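You operate a simulated robot arm through the tools that you are given. There is no shell and no other tool.

Carry out the task below with a simulated two-armed robot. There is one attempt and no reset: what you move stays moved.

Task
Dab silver paint on the rim of the stub in the blower.
Fine: blow it clean first, clamp it in the silver block, use the orange brush and stand it back in its jar.

It is judged by the outcome, as a careful person would: the job done as asked, and still so three seconds after it is handed in. It fails if anything else is knocked over, pushed out of place, dropped, spilled or broken.

Robot
Two 7-joint arms with two-finger parallel grippers on one trunk that stands fixed in place. Base frame: the origin is at the foot of the trunk, x ahead of it, y to its left, z up. Lengths are in mm, angles in rad, forces in N, time in s.
The left shoulder is at [20, 113, 1222], the right one opposite. With the tool pointing down near the work surface each hand reaches from about 100 to 580 mm from the base axis, measured 20 degrees to its own side. Payload 1.57 kg a hand.
Tool frame (each hand has its own): the origin (TCP) lies between the finger pads and is the grasp point; the fingertips stand 30 mm ahead of it; z points along the fingers, y is the line along which they close. The gripper opens to 80 mm. The fingers are 17 mm wide and 12 mm thick; the gripper's body (40 by 82 mm) begins 80 mm behind the TCP.
Orientation is that of the tool frame in the base frame, as a unit quaternion [w, x, y, z]. With the fingers straight down and closing along the base's y, the tool's x points along the base's -x, its y along +y and its z along -z.

Tools
- The arms move only by the tool servo_tool. It takes "left_increments", "right_increments" or both (then of equal length, played together; a hand with none holds still); each is a list of rows, each an object of numbers (a shift or turn left out is 0, a gripper value left out holds the last): "dx", "dy", "dz": the shift along the base's x, y, z in mm; "rx", "ry", "rz": the turn, a rotation vector about the base's x, y, z in rad. In form: [{"dx": .., "dy": .., "dz": .., "rx": .., "ry": .., "rz": ..}, ...]. A call has 1 to 20 rows; each row is the pose to reach, as a shift and turn from the pose commanded when the call began. "left_grip" and "right_grip" are, for a hand that has rows, the opening, from 0 (shut) to 1 (fully open), set as the call begins (left out, the last holds). A row lasts 0.2 s, in which the tool goes at most 50 mm and 0.15 rad; a call with a longer step from one row to the next is refused whole, and so is a gripper value outside its range. Where a pose cannot be reached the arm comes as near as it can. A force on the tool above 90 N (or 10 N above the force at the start of the call, whichever is more), or a blocked arm, ends the call early, and 0.2 s more pass. The fingers move at their own pace (about 45 mm/s each) and stop on an object; they squeeze with about 23 N. The grip force told is the motor's: it shows also when the fingers shut on nothing. Time passes only in rows, and 0.2 s behind the last, so rows that repeat a pose let the fingers close. The reply holds the time, the measured pose of the TCP, the force on the tool along the base axes, the opening and the grip force, in the units named above and with some noise, with the torque about the TCP (base axes, N m) and any sound that the robot's microphone picked up.
- Cameras (640 x 400 px; columns grow to the right, rows downward): "scene" is now at [89.2, 42.7, 1348.8]; the picture's right is [0.48, -0.87, 0.00], its down [-0.49, -0.27, -0.83] and it looks along [0.72, 0.40, -0.56] (base axes); focal length 316 px, centre (320, 200). "left" rides on the left gripper at [72, 7, -122] in its tool frame; the picture's right is [-0.09, 1.00, 0.00], its down [-0.84, -0.08, -0.54] and it looks along [-0.54, -0.05, 0.84] (tool axes); focal length 238 px, centre (320, 200). "right" rides on the right gripper at [72, -7, -122] in its tool frame; the picture's right is [0.09, 1.00, 0.00], its down [-0.84, 0.08, -0.54] and it looks along [-0.54, 0.05, 0.84] (tool axes); focal length 238 px, centre (320, 200). There is no depth. A picture from a camera that has moved, and an enlarged one, comes with that camera's place and axes in the base frame and with its lens.
- capture(camera): a new picture of that camera. It takes no simulated time.
- slide_trunk(by): slides the trunk up (or, below 0, down) by that many mm; the arms and the scene camera ride with it, the base frame stays. It gives what a move gives, with no picture.
- aim_head(pan, tilt): turns the head with the scene camera to pan (to the left, within 1.396 rad either way) and tilt (down, from -0.506 to 1.204), counted from straight ahead of the robot. It gives what a move gives.
- enlarge(camera, box): a new picture of the part [left, top, right, bottom] of that camera's present view, enlarged. It takes no simulated time.
- close_job(): hands the job in; it is judged then, once.

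Nothing tells you positions but the pictures and the camera data. Unless the task says otherwise, let go and move clear before handing in.

The tools are called after "Request:" by a JSON object that holds its "op" and its "data". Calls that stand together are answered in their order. servo_tool: Moves the arms, as the interface text tells. Its arguments: {"type":"object","properties":{"left_increments":{"type":"array"},"left_grip":{"type":"number"},"right_increments":{"type":"array"},"right_grip":{"type":"number"}},"required":[]} The other tools are called the same way: slide_trunk (by) slides the trunk up or down; aim_head (pan, tilt) turns the head that bears the scene camera; capture (camera) takes a picture; enlarge (camera, box) takes an enlarged picture of a part of a camera's view; close_job () hands the job in.

At the start:

```text
time: 0.0
left_eef_pos: [305.7, 377.1, 1088.1]
left_tool_rot: [0.001, -0.001, 1.0, 0.0]
left_wrist_force: [-0.3, 0.3, -0.9]
left_torque: [0.02, 0.01, -0.01]
left_width: 80.0
left_grip_force: 0.0
right_eef_pos: [398.6, 42.1, 1159.0]
right_tool_rot: [0.0, 0.0, 1.0, -0.001]
right_wrist_force: [-0.6, -0.2, 0.1]
right_torque: [0.0, 0.0, -0.05]
right_width: 80.0
right_grip_force: 0.0
trunk travel left (down, up): [-275.0, 295.0]
head pan, tilt: [0.506, 0.595]
```

scene: 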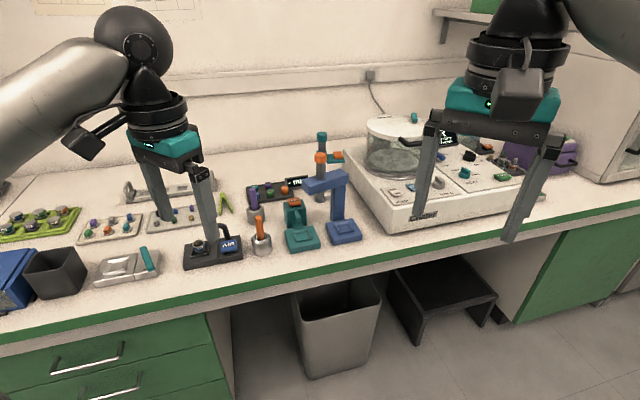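
right: 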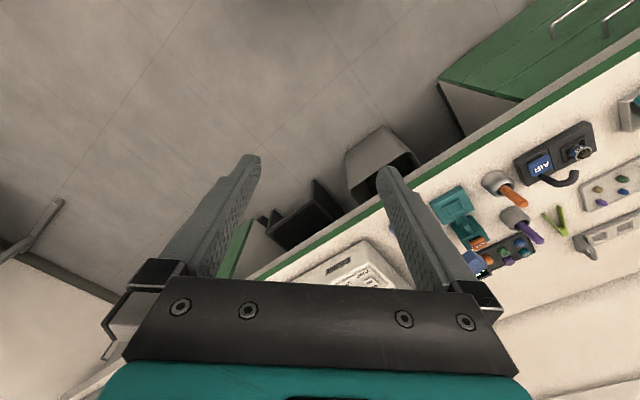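
left: 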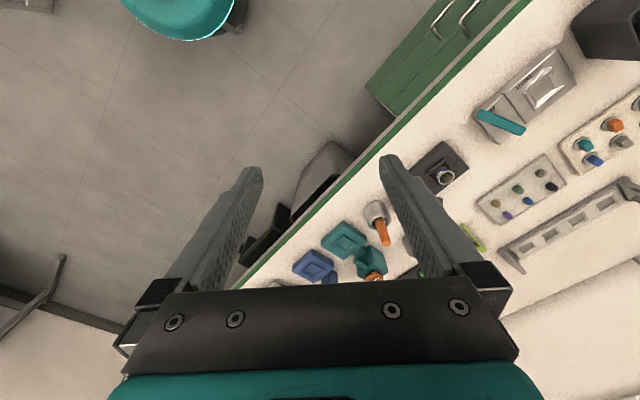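

I see a bench with a blower marked "AIR", a jar with an orange brush, a silver block with a teal lever, and several racks. I'll look closer before moving anything.

Request:
{"op": "enlarge", "data": {"camera": "scene", "box": [160, 170, 320, 280]}}

Request:
{"op": "enlarge", "data": {"camera": "scene", "box": [0, 180, 180, 310]}}

Request:
{"op": "enlarge", "data": {"camera": "left", "box": [400, 0, 640, 150]}}

Request:
{"op": "enlarge", "data": {"camera": "left", "box": [350, 120, 510, 250]}}

Request:
{"op": "enlarge", "data": {"camera": "right", "box": [430, 90, 640, 280]}}

```text
3.64 times, centred on (240, 225) of scene
camera zoom: at [89.2, 42.7, 1348.8], right [0.48, -0.87, 0.0], down [-0.49, -0.27, -0.83], along [0.72, 0.4, -0.56], focal length 1151 px, centre (611, 109)
```

zoom: 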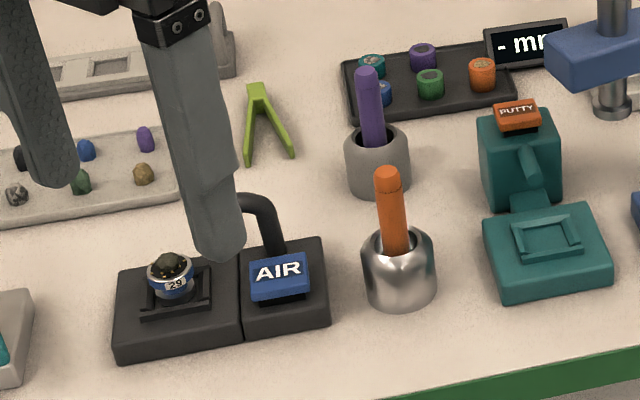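

```text
3.08 times, centred on (90, 245) of scene
camera zoom: at [89.2, 42.7, 1348.8], right [0.48, -0.87, 0.0], down [-0.49, -0.27, -0.83], along [0.72, 0.4, -0.56], focal length 974 px, centre (1028, 62)
```

zoom: 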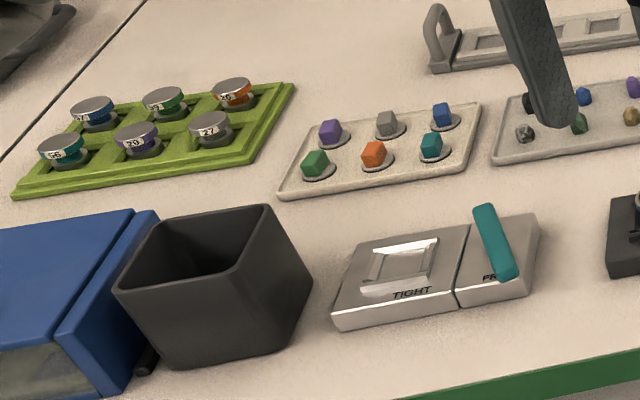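

```text
2.67 times, centred on (520, 75) of left
camera zoom: at [233.4, 383.9, 1209.6], right [0.09, 1.0, 0.0], down [0.84, -0.08, 0.54], along [0.54, -0.05, -0.84], focal length 636 px, centre (-213, 533)
```

zoom: 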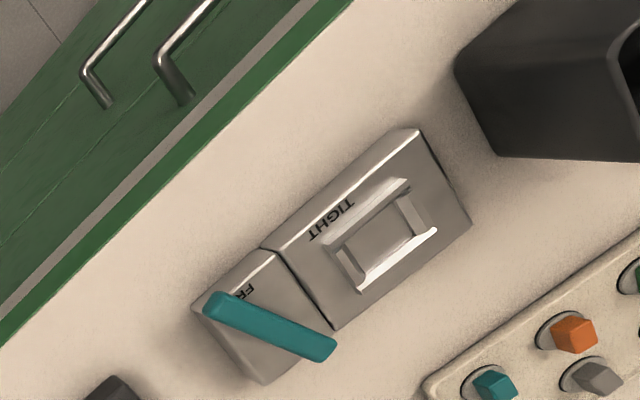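

```text
3.08 times, centred on (430, 185) of left
camera zoom: at [233.4, 383.9, 1209.6], right [0.09, 1.0, 0.0], down [0.84, -0.08, 0.54], along [0.54, -0.05, -0.84], focal length 733 px, centre (-18, 246)
```

zoom: 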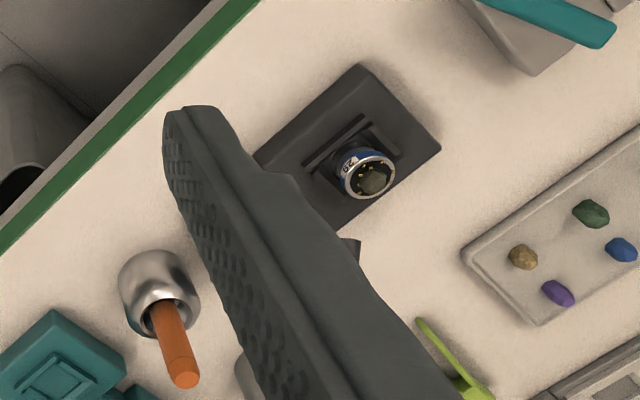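

```text
2.11 times, centred on (535, 185) of right
camera zoom: at [327.1, 33.9, 1280.5], right [-0.09, 1.0, 0.0], down [0.84, 0.08, 0.54], along [0.54, 0.05, -0.84], focal length 502 px, centre (-133, 232)
```

zoom: 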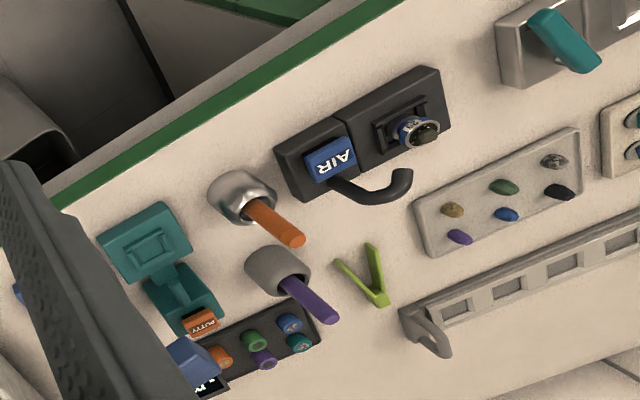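

The blower holds a "29" stub at about (465, 603, 801), the silver block is near (333, 710) and the orange brush jar near (565, 482). That is a long reach, so I'll turn the head to see better and test how far the left arm gets, staying high above the bench.

Request:
{"op": "aim_head", "data": {"pan": 0.85, "tilt": 0.68}}

Request:
{"op": "servo_tool", "data": {"left_increments": [{"dx": 20, "dy": 30, "dz": -15}, {"dx": 40, "dy": 60, "dz": -25}, {"dx": 60, "dy": 90, "dz": -35}, {"dx": 80, "dy": 120, "dz": -45}, {"dx": 100, "dy": 150, "dz": -50}, {"dx": 115, "dy": 180, "dz": -50}, {"dx": 115, "dy": 180, "dz": -50}]}}

Request:
{"op": "capture", "data": {"camera": "scene"}}

Request:
{"op": "capture", "data": {"camera": "left"}}

```text
time: 0.8
left_eef_pos: [305.1, 378.4, 1087.6]
left_tool_rot: [0.0, 0.0, 1.0, 0.0]
left_wrist_force: [0.6, 0.4, 0.7]
left_torque: [0.02, 0.01, 0.0]
left_width: 79.9
left_grip_force: 0.1
right_eef_pos: [399.1, 39.0, 1159.1]
right_tool_rot: [0.001, 0.0, 1.0, 0.0]
right_wrist_force: [0.0, 0.5, 0.4]
right_torque: [0.0, 0.03, 0.03]
right_width: 79.9
right_grip_force: 0.0
trunk travel left (down, up): [-275.0, 295.0]
head pan, tilt: [0.85, 0.681]
```

```text
time: 2.4
left_eef_pos: [420.6, 558.7, 1038.3]
left_tool_rot: [0.0, 0.0, 1.0, 0.002]
left_wrist_force: [-0.4, 0.0, 0.0]
left_torque: [-0.02, -0.01, 0.02]
left_width: 80.1
left_grip_force: 0.1
right_eef_pos: [398.9, 41.5, 1158.5]
right_tool_rot: [0.0, -0.001, 1.0, -0.001]
right_wrist_force: [-0.6, 0.3, -0.1]
right_torque: [0.01, -0.03, -0.03]
right_width: 80.1
right_grip_force: 0.0
trunk travel left (down, up): [-275.0, 295.0]
head pan, tilt: [0.85, 0.681]
```

```text
taken
camera scene: at [68.2, 64.4, 1341.4], right [0.75, -0.66, 0.0], down [-0.42, -0.47, -0.78], along [0.51, 0.58, -0.63], focal length 316 px, centre (320, 200)
```

scene: 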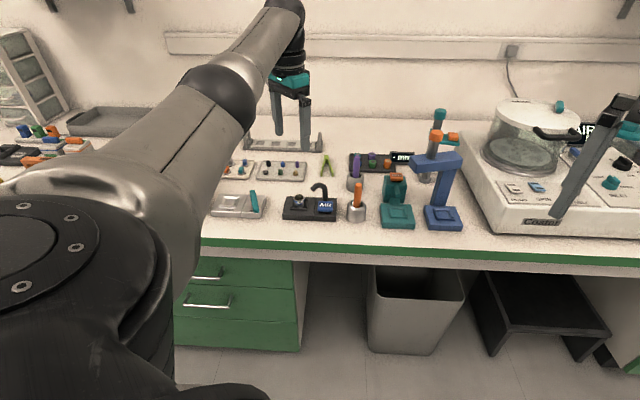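

```text
taken
camera left: at [348.4, 565.7, 1160.0], right [0.09, 1.0, 0.0], down [0.84, -0.08, 0.54], along [0.54, -0.05, -0.84], focal length 238 px, centre (320, 200)
```

left: 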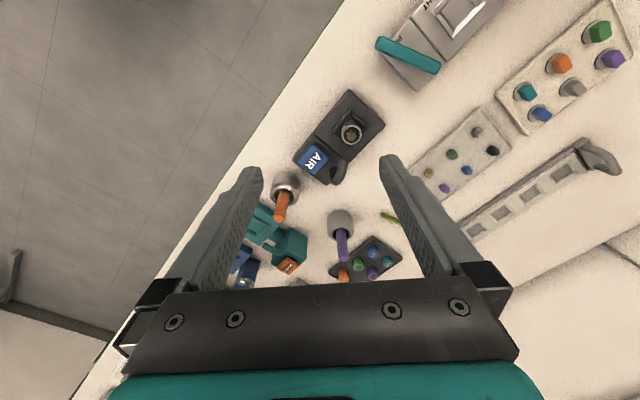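

The left arm reaches well here and nothing is in the way. I'll take close-ups of the blower, brush jar and silver block to fix their geometry.

Request:
{"op": "enlarge", "data": {"camera": "scene", "box": [200, 170, 300, 232]}}

Request:
{"op": "enlarge", "data": {"camera": "scene", "box": [275, 170, 375, 232]}}

Request:
{"op": "enlarge", "data": {"camera": "left", "box": [280, 70, 400, 195]}}

Request:
{"op": "enlarge", "data": {"camera": "left", "box": [360, 0, 520, 100]}}

```text
6.40 times, centred on (250, 201) of scene
camera zoom: at [68.2, 64.4, 1341.4], right [0.75, -0.66, 0.0], down [-0.42, -0.47, -0.78], along [0.51, 0.58, -0.63], focal length 2026 px, centre (768, 194)
```

zoom: 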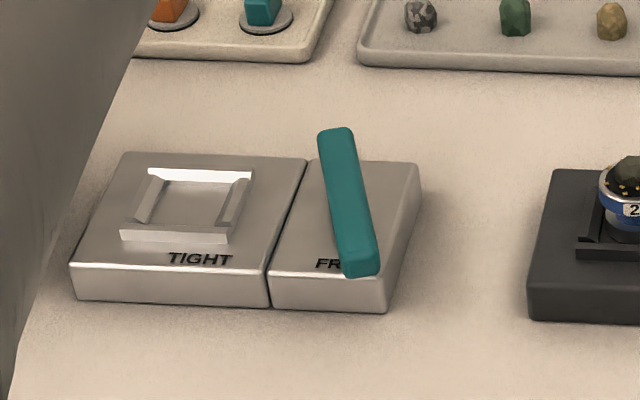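

```text
6.40 times, centred on (325, 201) of scene
camera zoom: at [68.2, 64.4, 1341.4], right [0.75, -0.66, 0.0], down [-0.42, -0.47, -0.78], along [0.51, 0.58, -0.63], focal length 2026 px, centre (288, 194)
```

zoom: 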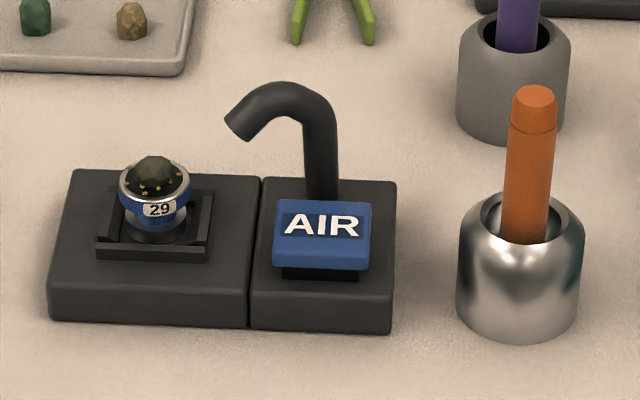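

```text
3.20 times, centred on (340, 132) of left
camera zoom: at [348.4, 565.7, 1160.0], right [0.09, 1.0, 0.0], down [0.84, -0.08, 0.54], along [0.54, -0.05, -0.84], focal length 763 px, centre (256, 416)
```

zoom: 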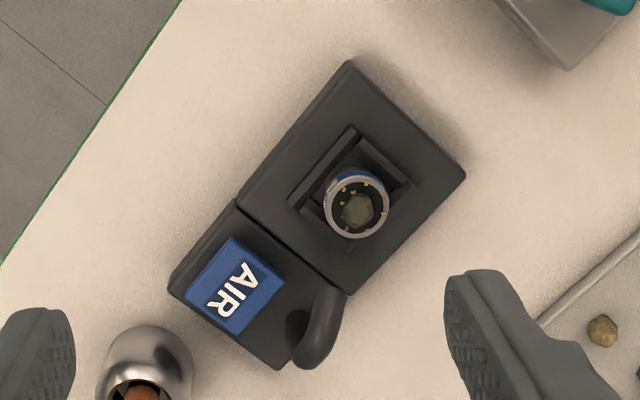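

```text
4.00 times, centred on (440, 50) of left
camera zoom: at [348.4, 565.7, 1160.0], right [0.09, 1.0, 0.0], down [0.84, -0.08, 0.54], along [0.54, -0.05, -0.84], focal length 953 px, centre (-160, 800)
```

zoom: 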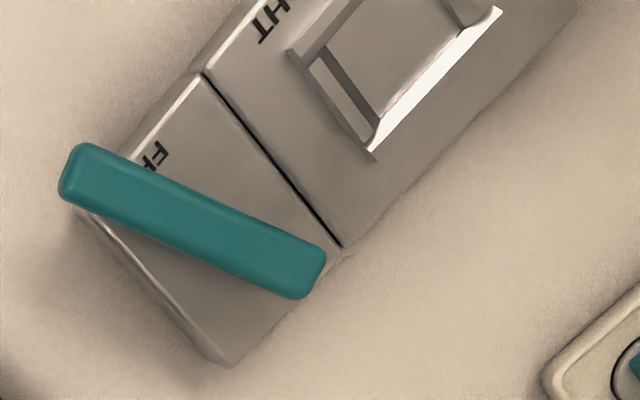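

The AIR button is near (506, 541, 790) and the stub rim is near (467, 604, 797); the bench runs about 45° to my axes. Next I'll move the closed left gripper above the button and check the alignment before pressing.

Request:
{"op": "servo_tool", "data": {"left_increments": [{"dx": 17, "dy": -3, "dz": -26}, {"dx": 34, "dy": -6, "dz": -52}, {"dx": 51, "dy": -10, "dz": -78}, {"dx": 68, "dy": -13, "dz": -105}, {"dx": 84, "dy": -16, "dz": -130}, {"dx": 84, "dy": -16, "dz": -140}, {"dx": 84, "dy": -16, "dz": -140}], "left_grip": 0}}

Request:
{"op": "capture", "data": {"camera": "left"}}

Request:
{"op": "enlarge", "data": {"camera": "scene", "box": [240, 120, 400, 230]}}

```text
time: 4.0
left_eef_pos: [458.8, 518.3, 922.4]
left_tool_rot: [0.0, -0.002, 1.0, -0.001]
left_wrist_force: [-0.1, 0.6, -0.3]
left_torque: [0.02, -0.04, 0.02]
left_width: 0.0
left_grip_force: 21.4
left hand out of reach, approached as far as the arm can: row 2, 3, 4, 5, 6, 7
right_eef_pos: [398.3, 41.6, 1159.8]
right_tool_rot: [0.0, 0.0, 1.0, -0.001]
right_wrist_force: [0.4, 0.1, -0.3]
right_torque: [-0.01, 0.01, 0.02]
right_width: 80.1
right_grip_force: 0.2
trunk travel left (down, up): [-275.0, 295.0]
head pan, tilt: [0.85, 0.681]
```

```text
taken
camera left: at [386.5, 524.0, 1044.2], right [0.09, 1.0, 0.0], down [0.84, -0.08, 0.54], along [0.54, -0.05, -0.84], focal length 238 px, centre (320, 200)
```

left: 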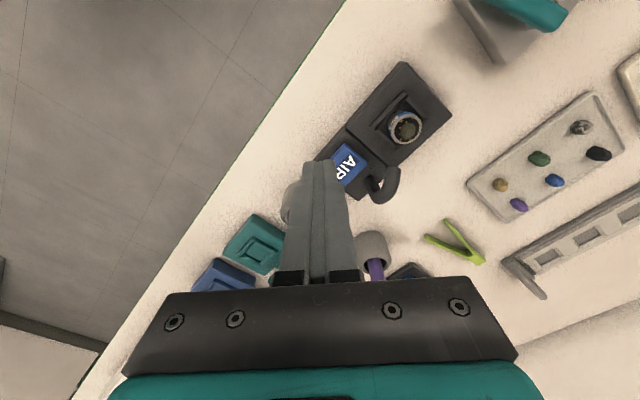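

```text
3.64 times, centred on (320, 175) of scene
camera zoom: at [67.8, 64.6, 1341.4], right [0.75, -0.66, 0.0], down [-0.41, -0.47, -0.78], along [0.51, 0.58, -0.63], focal length 1151 px, centre (320, 291)
```

zoom: 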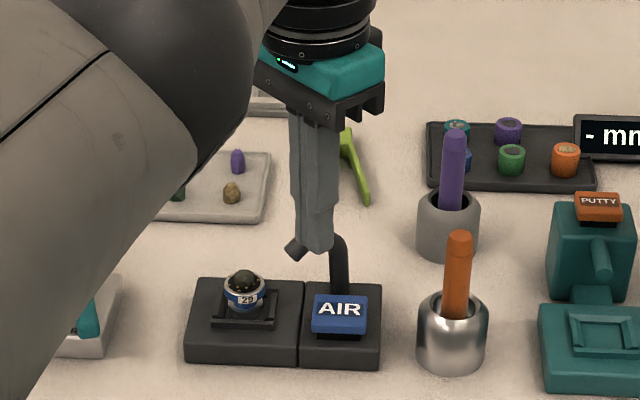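

The button is beyond reach with the tool straight down from this height. I'll raise and retract the hand, then lower the trunk so the shoulder comes nearer wrist level, and use an outward tilt.

Request:
{"op": "servo_tool", "data": {"left_increments": [{"dx": -20, "dy": 0, "dz": 40}, {"dx": -40, "dy": -10, "dz": 80}, {"dx": -60, "dy": -20, "dz": 120}, {"dx": -80, "dy": -30, "dz": 160}, {"dx": -90, "dy": -40, "dz": 200}, {"dx": -90, "dy": -40, "dz": 200}]}}

```text
time: 5.4
left_eef_pos: [373.8, 477.3, 1121.8]
left_tool_rot: [0.0, -0.001, 1.0, 0.0]
left_wrist_force: [-0.2, -0.4, -0.3]
left_torque: [-0.02, 0.0, -0.01]
left_width: 0.0
left_grip_force: 21.4
right_eef_pos: [399.0, 40.8, 1159.0]
right_tool_rot: [-0.001, -0.001, 1.0, 0.0]
right_wrist_force: [-0.1, 0.1, 0.0]
right_torque: [-0.01, 0.0, -0.02]
right_width: 79.9
right_grip_force: 0.1
trunk travel left (down, up): [-275.0, 295.0]
head pan, tilt: [0.85, 0.681]
```

Request:
{"op": "slide_trunk", "data": {"by": -200}}

Request:
{"op": "capture", "data": {"camera": "scene"}}

```text
time: 7.6
left_eef_pos: [374.1, 477.4, 921.0]
left_tool_rot: [0.0, -0.001, 1.0, 0.0]
left_wrist_force: [0.3, 0.0, 0.8]
left_torque: [0.01, 0.01, 0.0]
left_width: 0.0
left_grip_force: 21.0
right_eef_pos: [398.2, 40.5, 959.1]
right_tool_rot: [0.0, -0.002, 1.0, 0.0]
right_wrist_force: [0.3, 0.7, 0.5]
right_torque: [-0.01, -0.04, 0.0]
right_width: 80.0
right_grip_force: 0.1
trunk travel left (down, up): [-75.0, 495.0]
head pan, tilt: [0.85, 0.681]
```

```text
taken
camera scene: at [68.3, 64.2, 1141.5], right [0.75, -0.66, 0.0], down [-0.42, -0.47, -0.78], along [0.51, 0.58, -0.63], focal length 316 px, centre (320, 200)
```

scene: 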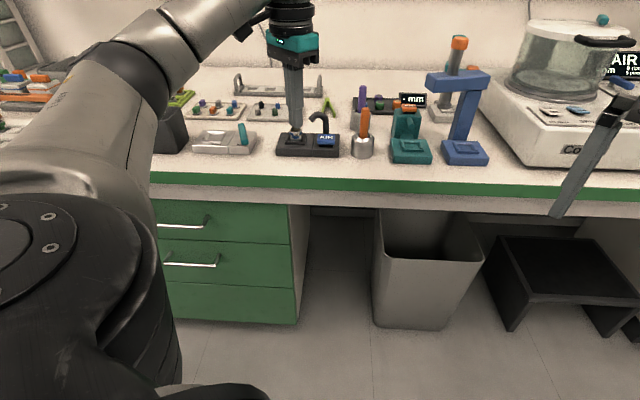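

The trunk is down 200 mm. Now I'll yaw the left tool +45° to line up with the bench, so the tilt goes outward, and level the head a bit.

Request:
{"op": "aim_head", "data": {"pan": 0.8, "tilt": 0.45}}

Request:
{"op": "servo_tool", "data": {"left_increments": [{"rz": 0.14}, {"rz": 0.28}, {"rz": 0.42}, {"rz": 0.56}, {"rz": 0.7}, {"rz": 0.785}, {"rz": 0.785}]}}

Request:
{"op": "servo_tool", "data": {"left_increments": [{"rx": 0.09, "ry": -0.09}, {"rx": 0.18, "ry": -0.18}, {"rx": 0.25, "ry": -0.25}, {"rx": 0.31, "ry": -0.31}, {"rx": 0.31, "ry": -0.31}]}}

Request:
{"op": "capture", "data": {"camera": "left"}}

Request:
{"op": "capture", "data": {"camera": "scene"}}

```text
time: 8.3
left_eef_pos: [373.3, 478.6, 921.3]
left_tool_rot: [0.0, -0.001, 1.0, 0.0]
left_wrist_force: [-1.3, 0.5, 0.2]
left_torque: [0.0, -0.01, 0.0]
left_width: 0.0
left_grip_force: 20.7
right_eef_pos: [398.4, 40.0, 959.2]
right_tool_rot: [0.0, 0.0, 1.0, 0.0]
right_wrist_force: [-0.2, -0.5, -0.2]
right_torque: [0.0, -0.01, 0.0]
right_width: 80.3
right_grip_force: 0.0
trunk travel left (down, up): [-75.0, 495.0]
head pan, tilt: [0.799, 0.45]
```

```text
time: 9.9
left_eef_pos: [373.2, 478.3, 920.9]
left_tool_rot: [0.0, -0.385, 0.923, 0.0]
left_wrist_force: [-0.6, 0.4, 0.6]
left_torque: [-0.02, 0.01, 0.02]
left_width: 0.0
left_grip_force: 21.3
right_eef_pos: [399.5, 41.4, 959.2]
right_tool_rot: [0.0, -0.001, 1.0, 0.0]
right_wrist_force: [0.1, -0.1, 0.0]
right_torque: [-0.01, 0.02, 0.0]
right_width: 80.0
right_grip_force: 0.1
trunk travel left (down, up): [-75.0, 495.0]
head pan, tilt: [0.799, 0.45]
```

```text
time: 11.2
left_eef_pos: [373.1, 477.9, 921.4]
left_tool_rot: [0.202, -0.373, 0.902, 0.083]
left_wrist_force: [0.0, -0.3, -0.6]
left_torque: [0.03, 0.0, -0.04]
left_width: 0.0
left_grip_force: 21.4
right_eef_pos: [398.9, 41.0, 958.5]
right_tool_rot: [0.0, -0.001, 1.0, -0.001]
right_wrist_force: [-0.7, -0.2, -0.1]
right_torque: [0.01, 0.0, -0.01]
right_width: 80.0
right_grip_force: 0.2
trunk travel left (down, up): [-75.0, 495.0]
head pan, tilt: [0.799, 0.45]
```

```text
taken
camera left: at [285.9, 399.8, 1001.1], right [-0.65, 0.76, 0.04], down [0.43, 0.32, 0.85], along [0.63, 0.56, -0.53], focal length 238 px, centre (320, 200)
```

left: 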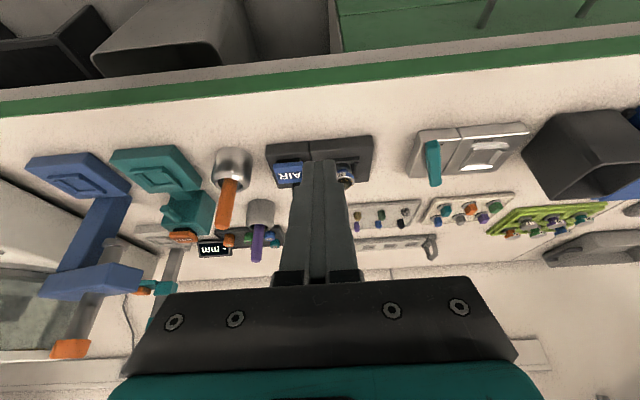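

```text
taken
camera scene: at [75.8, 65.7, 1162.0], right [0.72, -0.7, 0.0], down [-0.3, -0.31, -0.9], along [0.63, 0.65, -0.44], focal length 316 px, centre (320, 200)
```

scene: 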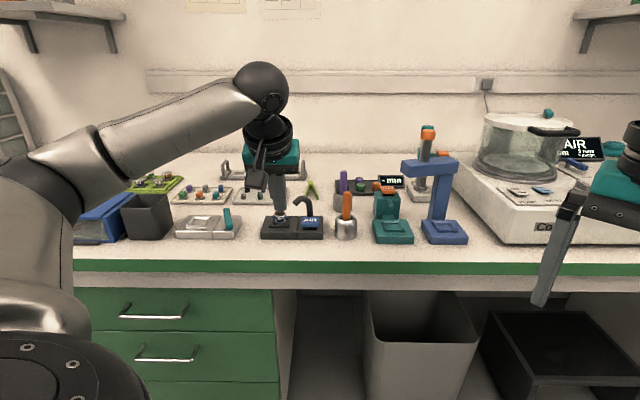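

Request:
{"op": "servo_tool", "data": {"left_increments": [{"dx": 25, "dy": 8}, {"dx": 50, "dy": 16}, {"dx": 75, "dy": 25}, {"dx": 95, "dy": 35}, {"dx": 112, "dy": 44, "dz": -20}, {"dx": 112, "dy": 44, "dz": -20}]}}

Request:
{"op": "capture", "data": {"camera": "left"}}

Request:
{"op": "enlarge", "data": {"camera": "scene", "box": [230, 140, 390, 250]}}

```text
time: 12.6
left_eef_pos: [485.3, 522.6, 900.8]
left_tool_rot: [0.201, -0.373, 0.902, 0.083]
left_wrist_force: [0.5, 0.2, -0.2]
left_torque: [0.02, 0.03, 0.02]
left_width: 0.0
left_grip_force: 21.1
right_eef_pos: [398.7, 40.4, 958.6]
right_tool_rot: [0.001, -0.001, 1.0, 0.0]
right_wrist_force: [-0.1, -0.1, -0.3]
right_torque: [0.0, 0.01, 0.01]
right_width: 80.0
right_grip_force: 0.2
trunk travel left (down, up): [-75.0, 495.0]
head pan, tilt: [0.799, 0.45]
```

```text
taken
camera left: at [396.9, 443.8, 980.7], right [-0.65, 0.76, 0.04], down [0.43, 0.32, 0.85], along [0.63, 0.56, -0.53], focal length 238 px, centre (320, 200)
```

left: 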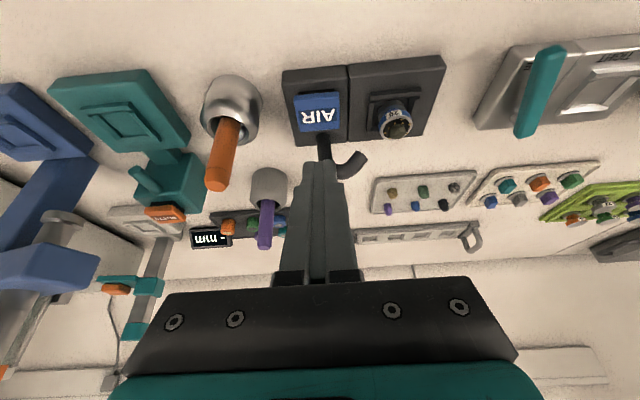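

```text
3.64 times, centred on (310, 195) of scene
camera zoom: at [76.0, 65.8, 1162.0], right [0.72, -0.7, 0.0], down [-0.3, -0.31, -0.9], along [0.63, 0.65, -0.44], focal length 1151 px, centre (356, 218)
```

zoom: 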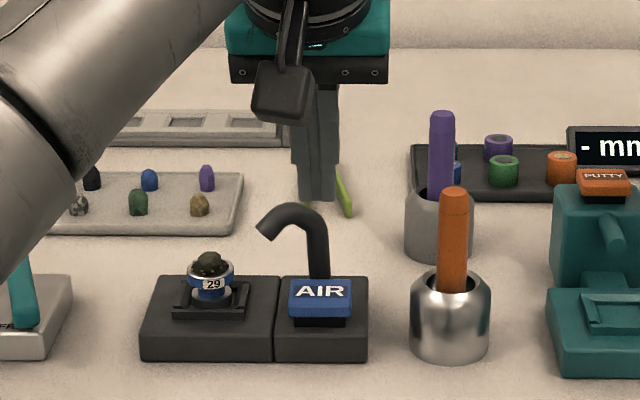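

The left camera gives the button top at about (505, 541, 791), and the tilted tool reaches it. I'll bring the fingertips to about 12 mm above the button and check.

Request:
{"op": "servo_tool", "data": {"left_increments": [{"dx": 10, "dy": 9, "dz": -20}, {"dx": 10, "dy": 9, "dz": -40}, {"dx": 10, "dy": 9, "dz": -60}, {"dx": 10, "dy": 9, "dz": -71}, {"dx": 10, "dy": 9, "dz": -71}]}}

Request:
{"op": "capture", "data": {"camera": "left"}}

Request:
{"op": "enlarge", "data": {"camera": "scene", "box": [230, 140, 390, 250]}}

```text
time: 13.8
left_eef_pos: [496.5, 531.8, 830.8]
left_tool_rot: [0.201, -0.374, 0.902, 0.083]
left_wrist_force: [0.1, 0.8, -0.1]
left_torque: [-0.01, 0.0, -0.01]
left_width: 0.0
left_grip_force: 21.6
right_eef_pos: [398.3, 41.3, 958.5]
right_tool_rot: [0.0, -0.001, 1.0, 0.0]
right_wrist_force: [0.4, 0.0, 0.7]
right_torque: [0.0, 0.01, 0.0]
right_width: 80.0
right_grip_force: 0.1
trunk travel left (down, up): [-75.0, 495.0]
head pan, tilt: [0.799, 0.45]
```

```text
taken
camera left: at [408.0, 452.6, 910.1], right [-0.65, 0.76, 0.04], down [0.43, 0.32, 0.85], along [0.63, 0.56, -0.53], focal length 238 px, centre (320, 200)
```

left: 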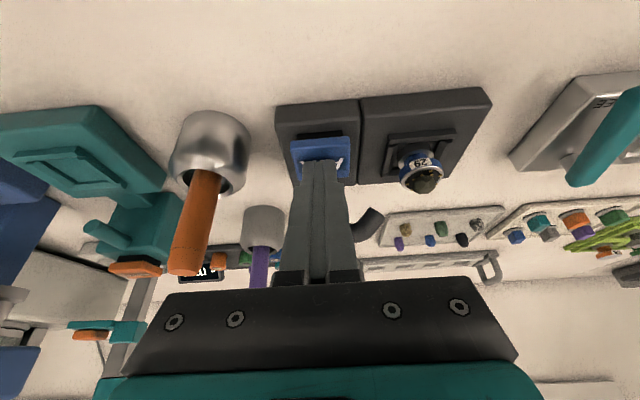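

```text
3.64 times, centred on (310, 195) of scene
camera zoom: at [75.9, 65.7, 1162.0], right [0.72, -0.7, 0.0], down [-0.3, -0.31, -0.9], along [0.63, 0.65, -0.44], focal length 1151 px, centre (356, 218)
```

zoom: 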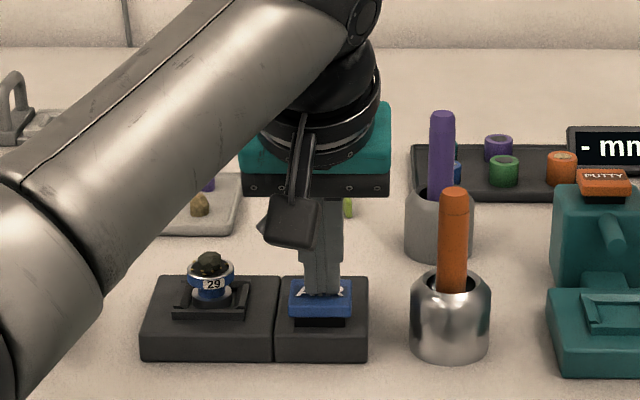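

The fingertips are lined up over the AIR button, so I'll ease down to it.

Request:
{"op": "servo_tool", "data": {"left_increments": [{"dz": -5}, {"dz": -9}, {"dz": -12}, {"dz": -14}]}}

Request:
{"op": "capture", "data": {"camera": "left"}}

```text
time: 14.8
left_eef_pos: [496.1, 528.9, 819.5]
left_tool_rot: [0.204, -0.374, 0.901, 0.082]
left_wrist_force: [3.7, 1.3, 13.2]
left_torque: [0.14, -0.16, -0.01]
left_width: 0.0
left_grip_force: 20.9
right_eef_pos: [398.0, 39.9, 959.5]
right_tool_rot: [0.0, -0.001, 1.0, 0.0]
right_wrist_force: [1.0, 0.5, 0.0]
right_torque: [0.01, 0.03, 0.01]
right_width: 80.3
right_grip_force: 0.0
trunk travel left (down, up): [-75.0, 495.0]
head pan, tilt: [0.799, 0.45]
heard: click
```

```text
taken
camera left: at [407.2, 452.3, 898.7], right [-0.65, 0.76, 0.04], down [0.42, 0.32, 0.85], along [0.64, 0.56, -0.53], focal length 238 px, centre (320, 200)
```

left: 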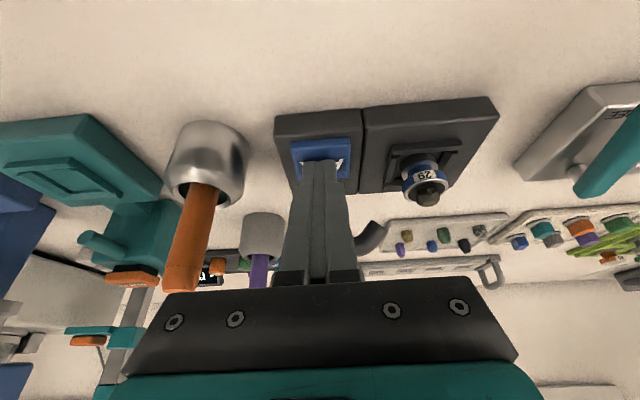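

I heard a click, so the button is down. I'll check whether the stub is clean.

Request:
{"op": "enlarge", "data": {"camera": "left", "box": [380, 130, 480, 220]}}

Request:
{"op": "enlarge", "data": {"camera": "scene", "box": [265, 190, 305, 230]}}

```text
4.44 times, centred on (430, 175) of left
camera zoom: at [407.2, 452.3, 898.7], right [-0.65, 0.76, 0.04], down [0.42, 0.32, 0.85], along [0.64, 0.56, -0.53], focal length 1059 px, centre (-169, 311)
```

zoom: 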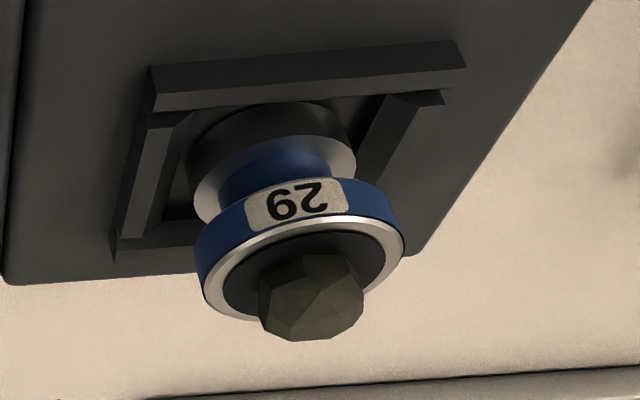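

```text
10.00 times, centred on (285, 210) of scene
camera zoom: at [75.3, 64.9, 1162.2], right [0.72, -0.7, 0.0], down [-0.3, -0.31, -0.9], along [0.63, 0.65, -0.43], focal length 3165 px, centre (670, 100)
```

zoom: 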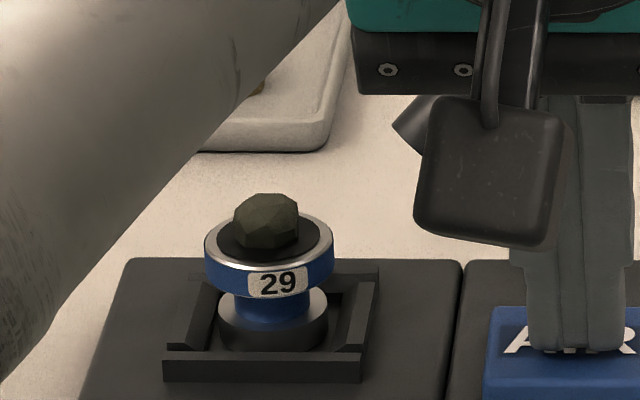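

The specks are gone, so the stub is blown clean. It is a mushroom with a disc about 30 mm across, rim z ≈ 805, over a narrower neck and a base in the nest. I'll lift off, open partly, and hover above it.

Request:
{"op": "servo_tool", "data": {"left_increments": [{"dz": 25}, {"dz": 55}, {"dx": -10, "dy": 15, "dz": 75}, {"dx": -25, "dy": 40, "dz": 75}, {"dx": -45, "dy": 59, "dz": 60}, {"dx": -45, "dy": 60, "dz": 50}, {"dx": -45, "dy": 60, "dz": 50}], "left_grip": 0}}

Request:
{"op": "servo_tool", "data": {"left_increments": [{"dz": 0}, {"dz": 0}, {"dz": 0}, {"dz": 0}], "left_grip": 0.6}}

Request:
{"op": "capture", "data": {"camera": "left"}}

Request:
{"op": "enlarge", "data": {"camera": "scene", "box": [230, 150, 350, 240]}}

```text
time: 16.4
left_eef_pos: [450.2, 590.9, 867.1]
left_tool_rot: [0.201, -0.374, 0.901, 0.083]
left_wrist_force: [0.0, -0.3, -0.4]
left_torque: [0.02, 0.0, 0.07]
left_width: 0.0
left_grip_force: 21.6
right_eef_pos: [399.3, 41.7, 958.5]
right_tool_rot: [0.0, -0.001, 1.0, 0.0]
right_wrist_force: [-0.9, -0.6, 0.6]
right_torque: [-0.03, 0.03, -0.02]
right_width: 80.0
right_grip_force: 0.0
trunk travel left (down, up): [-75.0, 495.0]
head pan, tilt: [0.799, 0.45]
```

```text
time: 17.4
left_eef_pos: [450.7, 590.7, 867.3]
left_tool_rot: [0.2, -0.375, 0.902, 0.083]
left_wrist_force: [0.8, 0.2, 0.5]
left_torque: [-0.02, 0.01, 0.03]
left_width: 48.1
left_grip_force: 0.0
right_eef_pos: [398.7, 40.5, 958.8]
right_tool_rot: [0.0, 0.0, 1.0, 0.001]
right_wrist_force: [-0.4, -0.3, -0.5]
right_torque: [0.0, -0.01, 0.02]
right_width: 79.9
right_grip_force: 0.1
trunk travel left (down, up): [-75.0, 495.0]
head pan, tilt: [0.799, 0.45]
```

```text
taken
camera left: at [362.5, 512.4, 947.5], right [-0.65, 0.76, 0.04], down [0.43, 0.32, 0.85], along [0.63, 0.56, -0.53], focal length 238 px, centre (320, 200)
```

left: 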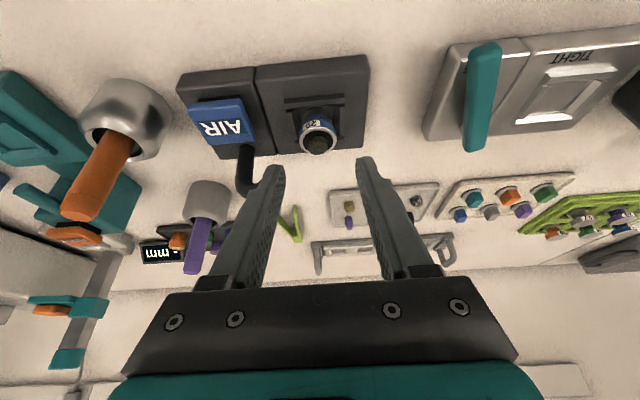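

```text
4.44 times, centred on (290, 195) of scene
camera zoom: at [75.8, 65.7, 1162.0], right [0.72, -0.7, 0.0], down [-0.3, -0.31, -0.9], along [0.63, 0.65, -0.44], focal length 1407 px, centre (453, 222)
```

zoom: 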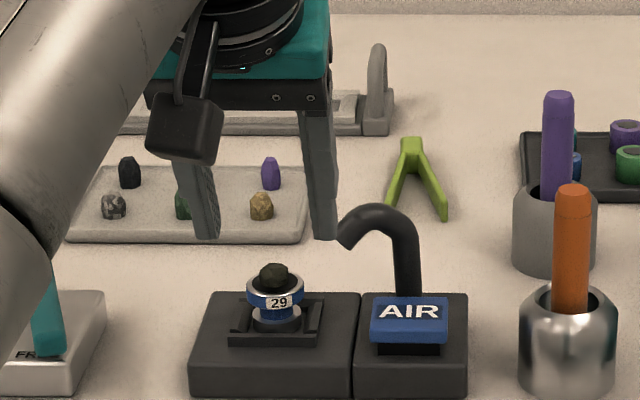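

Request:
{"op": "servo_tool", "data": {"left_increments": [{"dx": 2, "dy": 2, "dz": -15}, {"dx": 4, "dy": 4, "dz": -25}, {"dx": 4, "dy": 4, "dz": -32}, {"dx": 4, "dy": 4, "dz": -32}]}}

Request:
{"op": "enlarge", "data": {"camera": "left", "box": [240, 90, 400, 190]}}

Request:
{"op": "enlarge", "data": {"camera": "scene", "box": [250, 170, 330, 230]}}

```text
time: 18.4
left_eef_pos: [455.2, 594.8, 835.0]
left_tool_rot: [0.2, -0.374, 0.902, 0.083]
left_wrist_force: [0.6, -0.5, -0.2]
left_torque: [0.02, 0.0, 0.03]
left_width: 48.1
left_grip_force: 0.0
right_eef_pos: [398.7, 39.8, 958.6]
right_tool_rot: [0.0, -0.002, 1.0, 0.001]
right_wrist_force: [-0.5, -0.4, -0.2]
right_torque: [0.01, -0.02, 0.02]
right_width: 79.9
right_grip_force: 0.1
trunk travel left (down, up): [-75.0, 495.0]
head pan, tilt: [0.799, 0.45]
```

```text
4.00 times, centred on (320, 140) of left
camera zoom: at [367.6, 516.7, 914.7], right [-0.65, 0.76, 0.04], down [0.43, 0.32, 0.85], along [0.63, 0.56, -0.53], focal length 953 px, centre (320, 440)
```

zoom: 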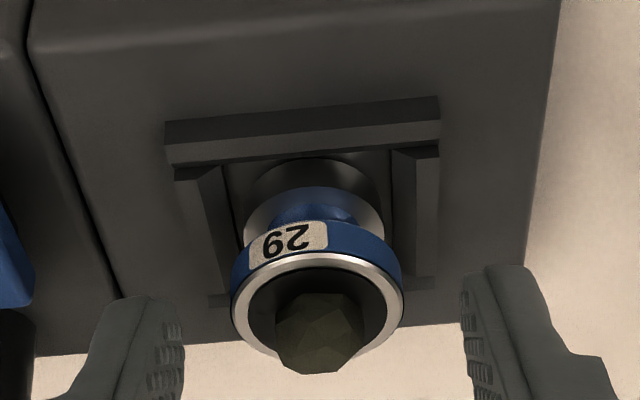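

```text
6.67 times, centred on (290, 200) of scene
camera zoom: at [75.9, 65.7, 1162.0], right [0.72, -0.7, 0.0], down [-0.3, -0.31, -0.9], along [0.63, 0.65, -0.44], focal length 2110 px, centre (520, 200)
```

zoom: 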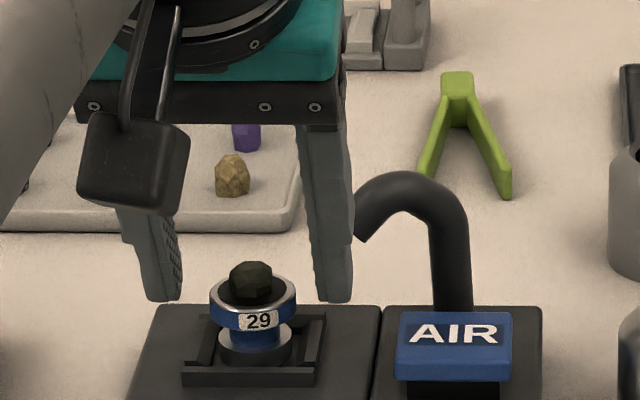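

The stub sits centred between the fingers. I'll lower the last 12 mm and close on the blue band.

Request:
{"op": "servo_tool", "data": {"left_increments": [{"dz": -4}, {"dz": -8}, {"dz": -12}, {"dz": -12}]}}

Request:
{"op": "enlarge", "data": {"camera": "left", "box": [240, 90, 400, 190]}}

Request:
{"op": "enlarge", "data": {"camera": "scene", "box": [250, 170, 330, 230]}}

```text
time: 19.4
left_eef_pos: [454.7, 594.5, 822.4]
left_tool_rot: [0.2, -0.375, 0.902, 0.083]
left_wrist_force: [0.5, -0.5, -0.3]
left_torque: [0.02, 0.03, -0.02]
left_width: 47.8
left_grip_force: 0.0
right_eef_pos: [398.8, 40.2, 959.2]
right_tool_rot: [0.001, -0.001, 1.0, 0.0]
right_wrist_force: [0.7, 0.7, -0.3]
right_torque: [0.0, 0.01, 0.02]
right_width: 79.8
right_grip_force: 0.0
trunk travel left (down, up): [-75.0, 495.0]
head pan, tilt: [0.799, 0.45]
```

```text
4.00 times, centred on (320, 140) of left
camera zoom: at [366.9, 516.5, 902.3], right [-0.65, 0.76, 0.04], down [0.43, 0.32, 0.85], along [0.63, 0.56, -0.53], focal length 953 px, centre (320, 440)
```

zoom: 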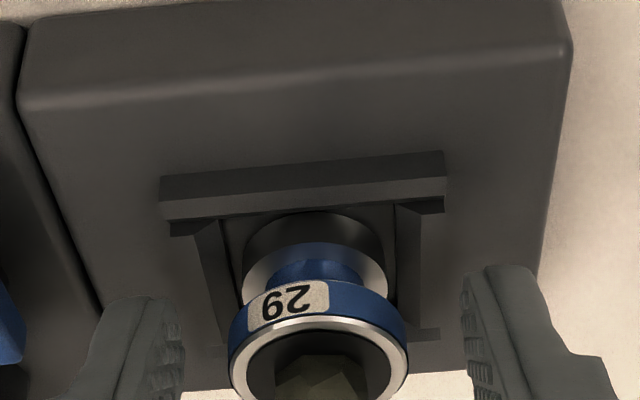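

```text
6.67 times, centred on (290, 200) of scene
camera zoom: at [75.9, 65.7, 1162.0], right [0.72, -0.7, 0.0], down [-0.3, -0.31, -0.9], along [0.63, 0.65, -0.44], focal length 2110 px, centre (520, 200)
```

zoom: 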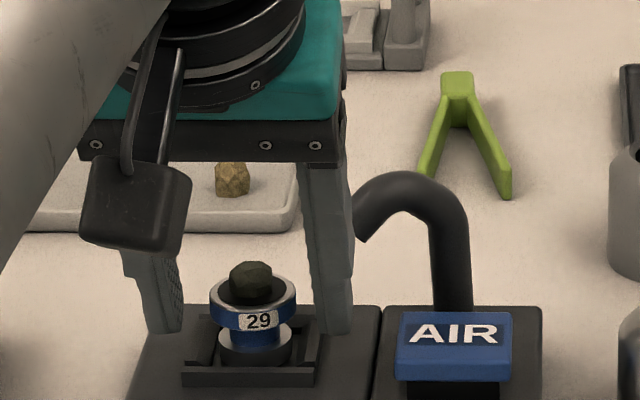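

Request:
{"op": "servo_tool", "data": {"left_increments": [{"dx": 1, "dy": 1}, {"dx": 1, "dy": 1}, {"dx": 1, "dy": 1}, {"dx": 1, "dy": 1}, {"dx": 1, "dy": 1}], "left_grip": 0}}

Request:
{"op": "enlarge", "data": {"camera": "left", "box": [240, 90, 400, 190]}}

Request:
{"op": "enlarge", "data": {"camera": "scene", "box": [250, 170, 330, 230]}}

```text
time: 20.6
left_eef_pos: [455.1, 595.7, 823.6]
left_tool_rot: [0.201, -0.375, 0.901, 0.084]
left_wrist_force: [0.1, -0.7, 0.1]
left_torque: [-0.01, -0.01, -0.01]
left_width: 28.4
left_grip_force: 23.0
right_eef_pos: [398.6, 41.5, 960.0]
right_tool_rot: [0.001, -0.002, 1.0, 0.0]
right_wrist_force: [0.0, 0.6, 0.2]
right_torque: [0.02, 0.03, 0.02]
right_width: 80.0
right_grip_force: 0.0
trunk travel left (down, up): [-75.0, 495.0]
head pan, tilt: [0.799, 0.45]
```

```text
4.00 times, centred on (320, 140) of left
camera zoom: at [367.6, 517.3, 902.5], right [-0.65, 0.76, 0.04], down [0.43, 0.32, 0.85], along [0.63, 0.56, -0.53], focal length 953 px, centre (320, 440)
```

zoom: 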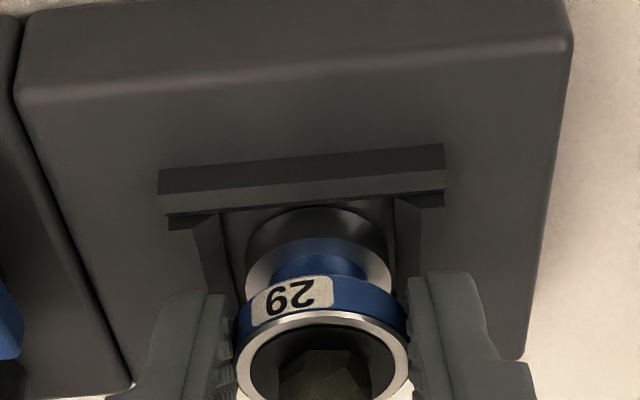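

```text
6.67 times, centred on (290, 200) of scene
camera zoom: at [75.9, 65.7, 1162.0], right [0.72, -0.7, 0.0], down [-0.3, -0.31, -0.9], along [0.63, 0.65, -0.44], focal length 2110 px, centre (520, 200)
```

zoom: 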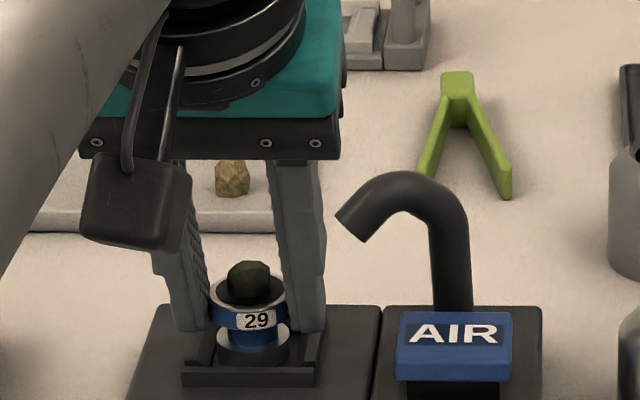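

The grip is firm at 28.4 mm on the band. I'll lift straight up and carry the stub over in front of the silver block for a look.

Request:
{"op": "servo_tool", "data": {"left_increments": [{"dz": 10}, {"dz": 25}, {"dz": 45}, {"dz": 66}, {"dx": -20, "dy": 17, "dz": 70}, {"dx": -45, "dy": 38, "dz": 70}, {"dx": -70, "dy": 58, "dz": 70}, {"dx": -95, "dy": 78, "dz": 70}, {"dx": -115, "dy": 95, "dz": 70}, {"dx": -125, "dy": 105, "dz": 70}, {"dx": -125, "dy": 105, "dz": 70}]}}

Request:
{"op": "capture", "data": {"camera": "left"}}

Request:
{"op": "capture", "data": {"camera": "scene"}}

```text
time: 22.9
left_eef_pos: [330.5, 700.7, 892.8]
left_tool_rot: [0.201, -0.374, 0.902, 0.083]
left_wrist_force: [0.6, 0.2, -0.9]
left_torque: [0.03, 0.0, -0.01]
left_width: 28.5
left_grip_force: 23.3
right_eef_pos: [399.0, 41.3, 959.2]
right_tool_rot: [0.0, -0.001, 1.0, 0.001]
right_wrist_force: [1.0, 0.0, 0.6]
right_torque: [0.01, -0.03, 0.03]
right_width: 80.2
right_grip_force: 0.2
trunk travel left (down, up): [-75.0, 495.0]
head pan, tilt: [0.799, 0.45]
```

```text
taken
camera left: at [242.1, 623.5, 972.5], right [-0.65, 0.76, 0.04], down [0.43, 0.32, 0.85], along [0.63, 0.56, -0.53], focal length 238 px, centre (320, 200)
```

left: 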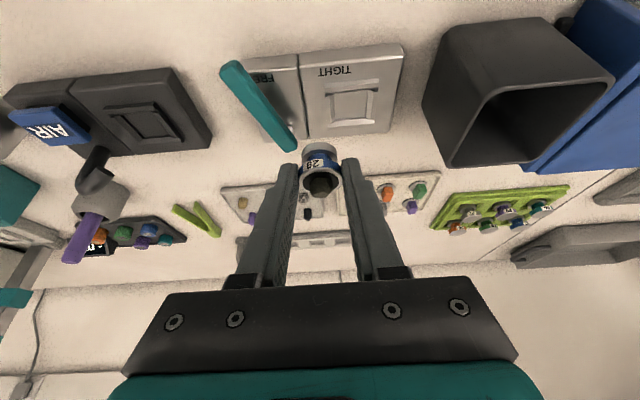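

```text
taken
camera scene: at [75.8, 65.8, 1162.0], right [0.72, -0.7, 0.0], down [-0.3, -0.31, -0.9], along [0.63, 0.65, -0.44], focal length 316 px, centre (320, 200)
```

scene: 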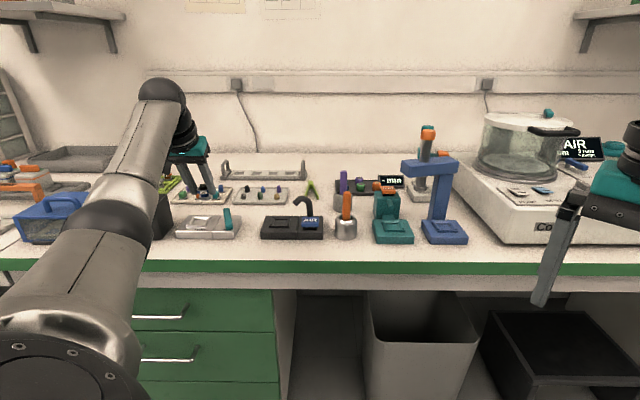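

Request:
{"op": "enlarge", "data": {"camera": "left", "box": [210, 30, 420, 160]}}

Request:
{"op": "enlarge", "data": {"camera": "scene", "box": [165, 195, 255, 250]}}

Request:
{"op": "enlarge", "data": {"camera": "left", "box": [60, 60, 220, 160]}}

```text
3.05 times, centred on (315, 95) of left
camera zoom: at [242.1, 623.5, 972.5], right [-0.65, 0.76, 0.04], down [0.43, 0.32, 0.85], along [0.63, 0.56, -0.53], focal length 726 px, centre (335, 520)
```

zoom: 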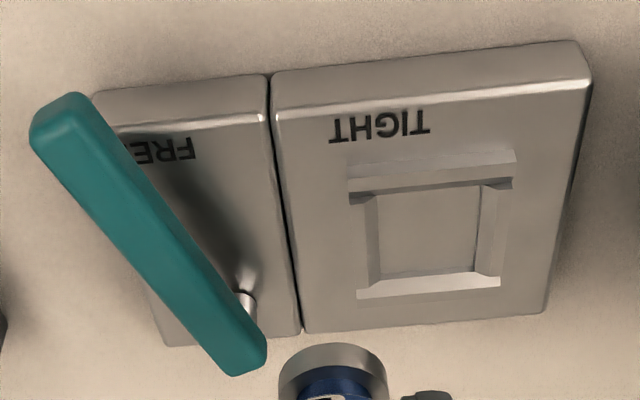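

```text
7.11 times, centred on (210, 222) of scene
camera zoom: at [75.8, 65.8, 1162.0], right [0.72, -0.7, 0.0], down [-0.3, -0.31, -0.9], along [0.63, 0.65, -0.44], focal length 2251 px, centre (1102, 40)
```

zoom: 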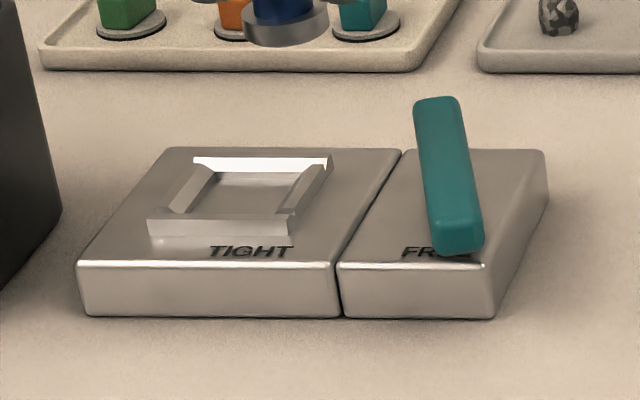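

```text
4.00 times, centred on (140, 110) of left
camera zoom: at [242.1, 623.5, 972.5], right [-0.65, 0.76, 0.04], down [0.43, 0.32, 0.85], along [0.63, 0.56, -0.53], focal length 953 px, centre (1040, 560)
```

zoom: 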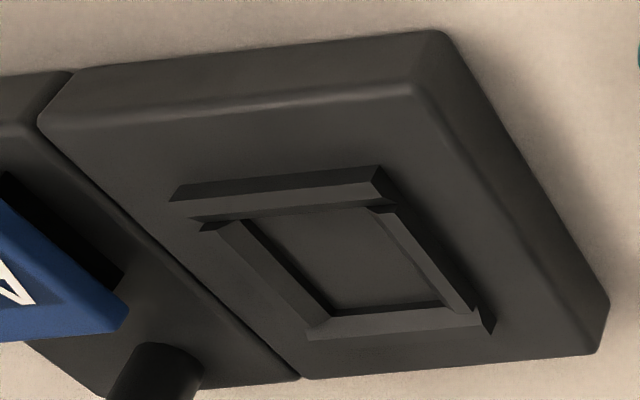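

The lever pivots on a post at its back end, so its front end must swing from FREE toward TIGHT. I'll centre the stub above the silver nest, near (322, 736), and measure again from there.

Request:
{"op": "servo_tool", "data": {"left_increments": [{"dx": -5, "dy": 10}, {"dx": -10, "dy": 20}, {"dx": -14, "dy": 29}, {"dx": -14, "dy": 29}]}}

Request:
{"op": "capture", "data": {"camera": "left"}}

Request:
{"op": "enlarge", "data": {"camera": "left", "box": [220, 60, 420, 200]}}

Request:
{"op": "enlarge", "data": {"camera": "scene", "box": [155, 150, 255, 250]}}

```text
time: 23.9
left_eef_pos: [317.3, 730.3, 893.4]
left_tool_rot: [0.201, -0.374, 0.902, 0.083]
left_wrist_force: [0.0, -0.8, -0.9]
left_torque: [0.0, 0.01, 0.05]
left_width: 28.2
left_grip_force: 23.1
right_eef_pos: [398.8, 40.8, 958.3]
right_tool_rot: [0.0, -0.001, 1.0, -0.001]
right_wrist_force: [0.1, 0.0, 0.3]
right_torque: [0.01, -0.01, 0.0]
right_width: 80.1
right_grip_force: 0.0
trunk travel left (down, up): [-75.0, 495.0]
head pan, tilt: [0.799, 0.45]
```

```text
taken
camera left: at [228.9, 652.1, 973.1], right [-0.65, 0.76, 0.04], down [0.43, 0.32, 0.85], along [0.63, 0.56, -0.53], focal length 238 px, centre (320, 200)
```

left: 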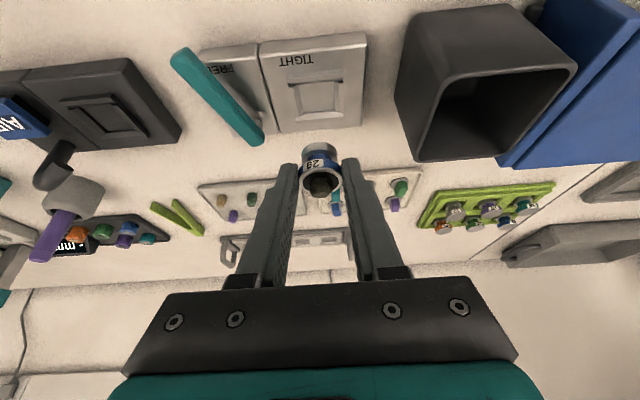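

```text
2.86 times, centred on (320, 130) of left
camera zoom: at [228.9, 652.1, 973.1], right [-0.65, 0.76, 0.04], down [0.43, 0.32, 0.85], along [0.63, 0.56, -0.53], focal length 681 px, centre (320, 400)
```

zoom: 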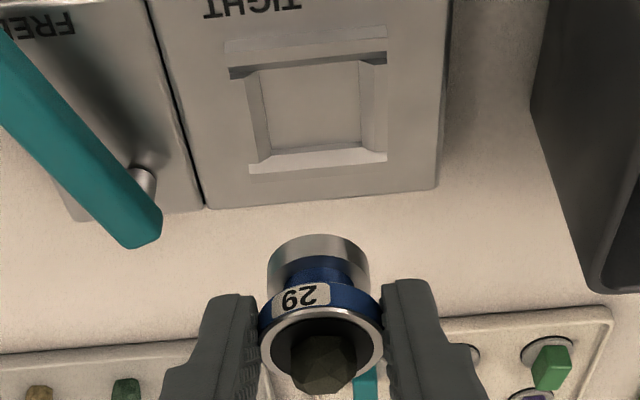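

```text
4.00 times, centred on (205, 200) of scene
camera zoom: at [75.9, 65.8, 1162.0], right [0.72, -0.7, 0.0], down [-0.3, -0.31, -0.9], along [0.63, 0.65, -0.44], focal length 1266 px, centre (780, 200)
```

zoom: 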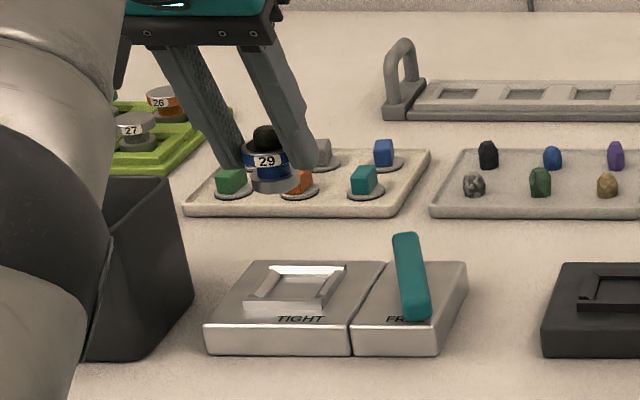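

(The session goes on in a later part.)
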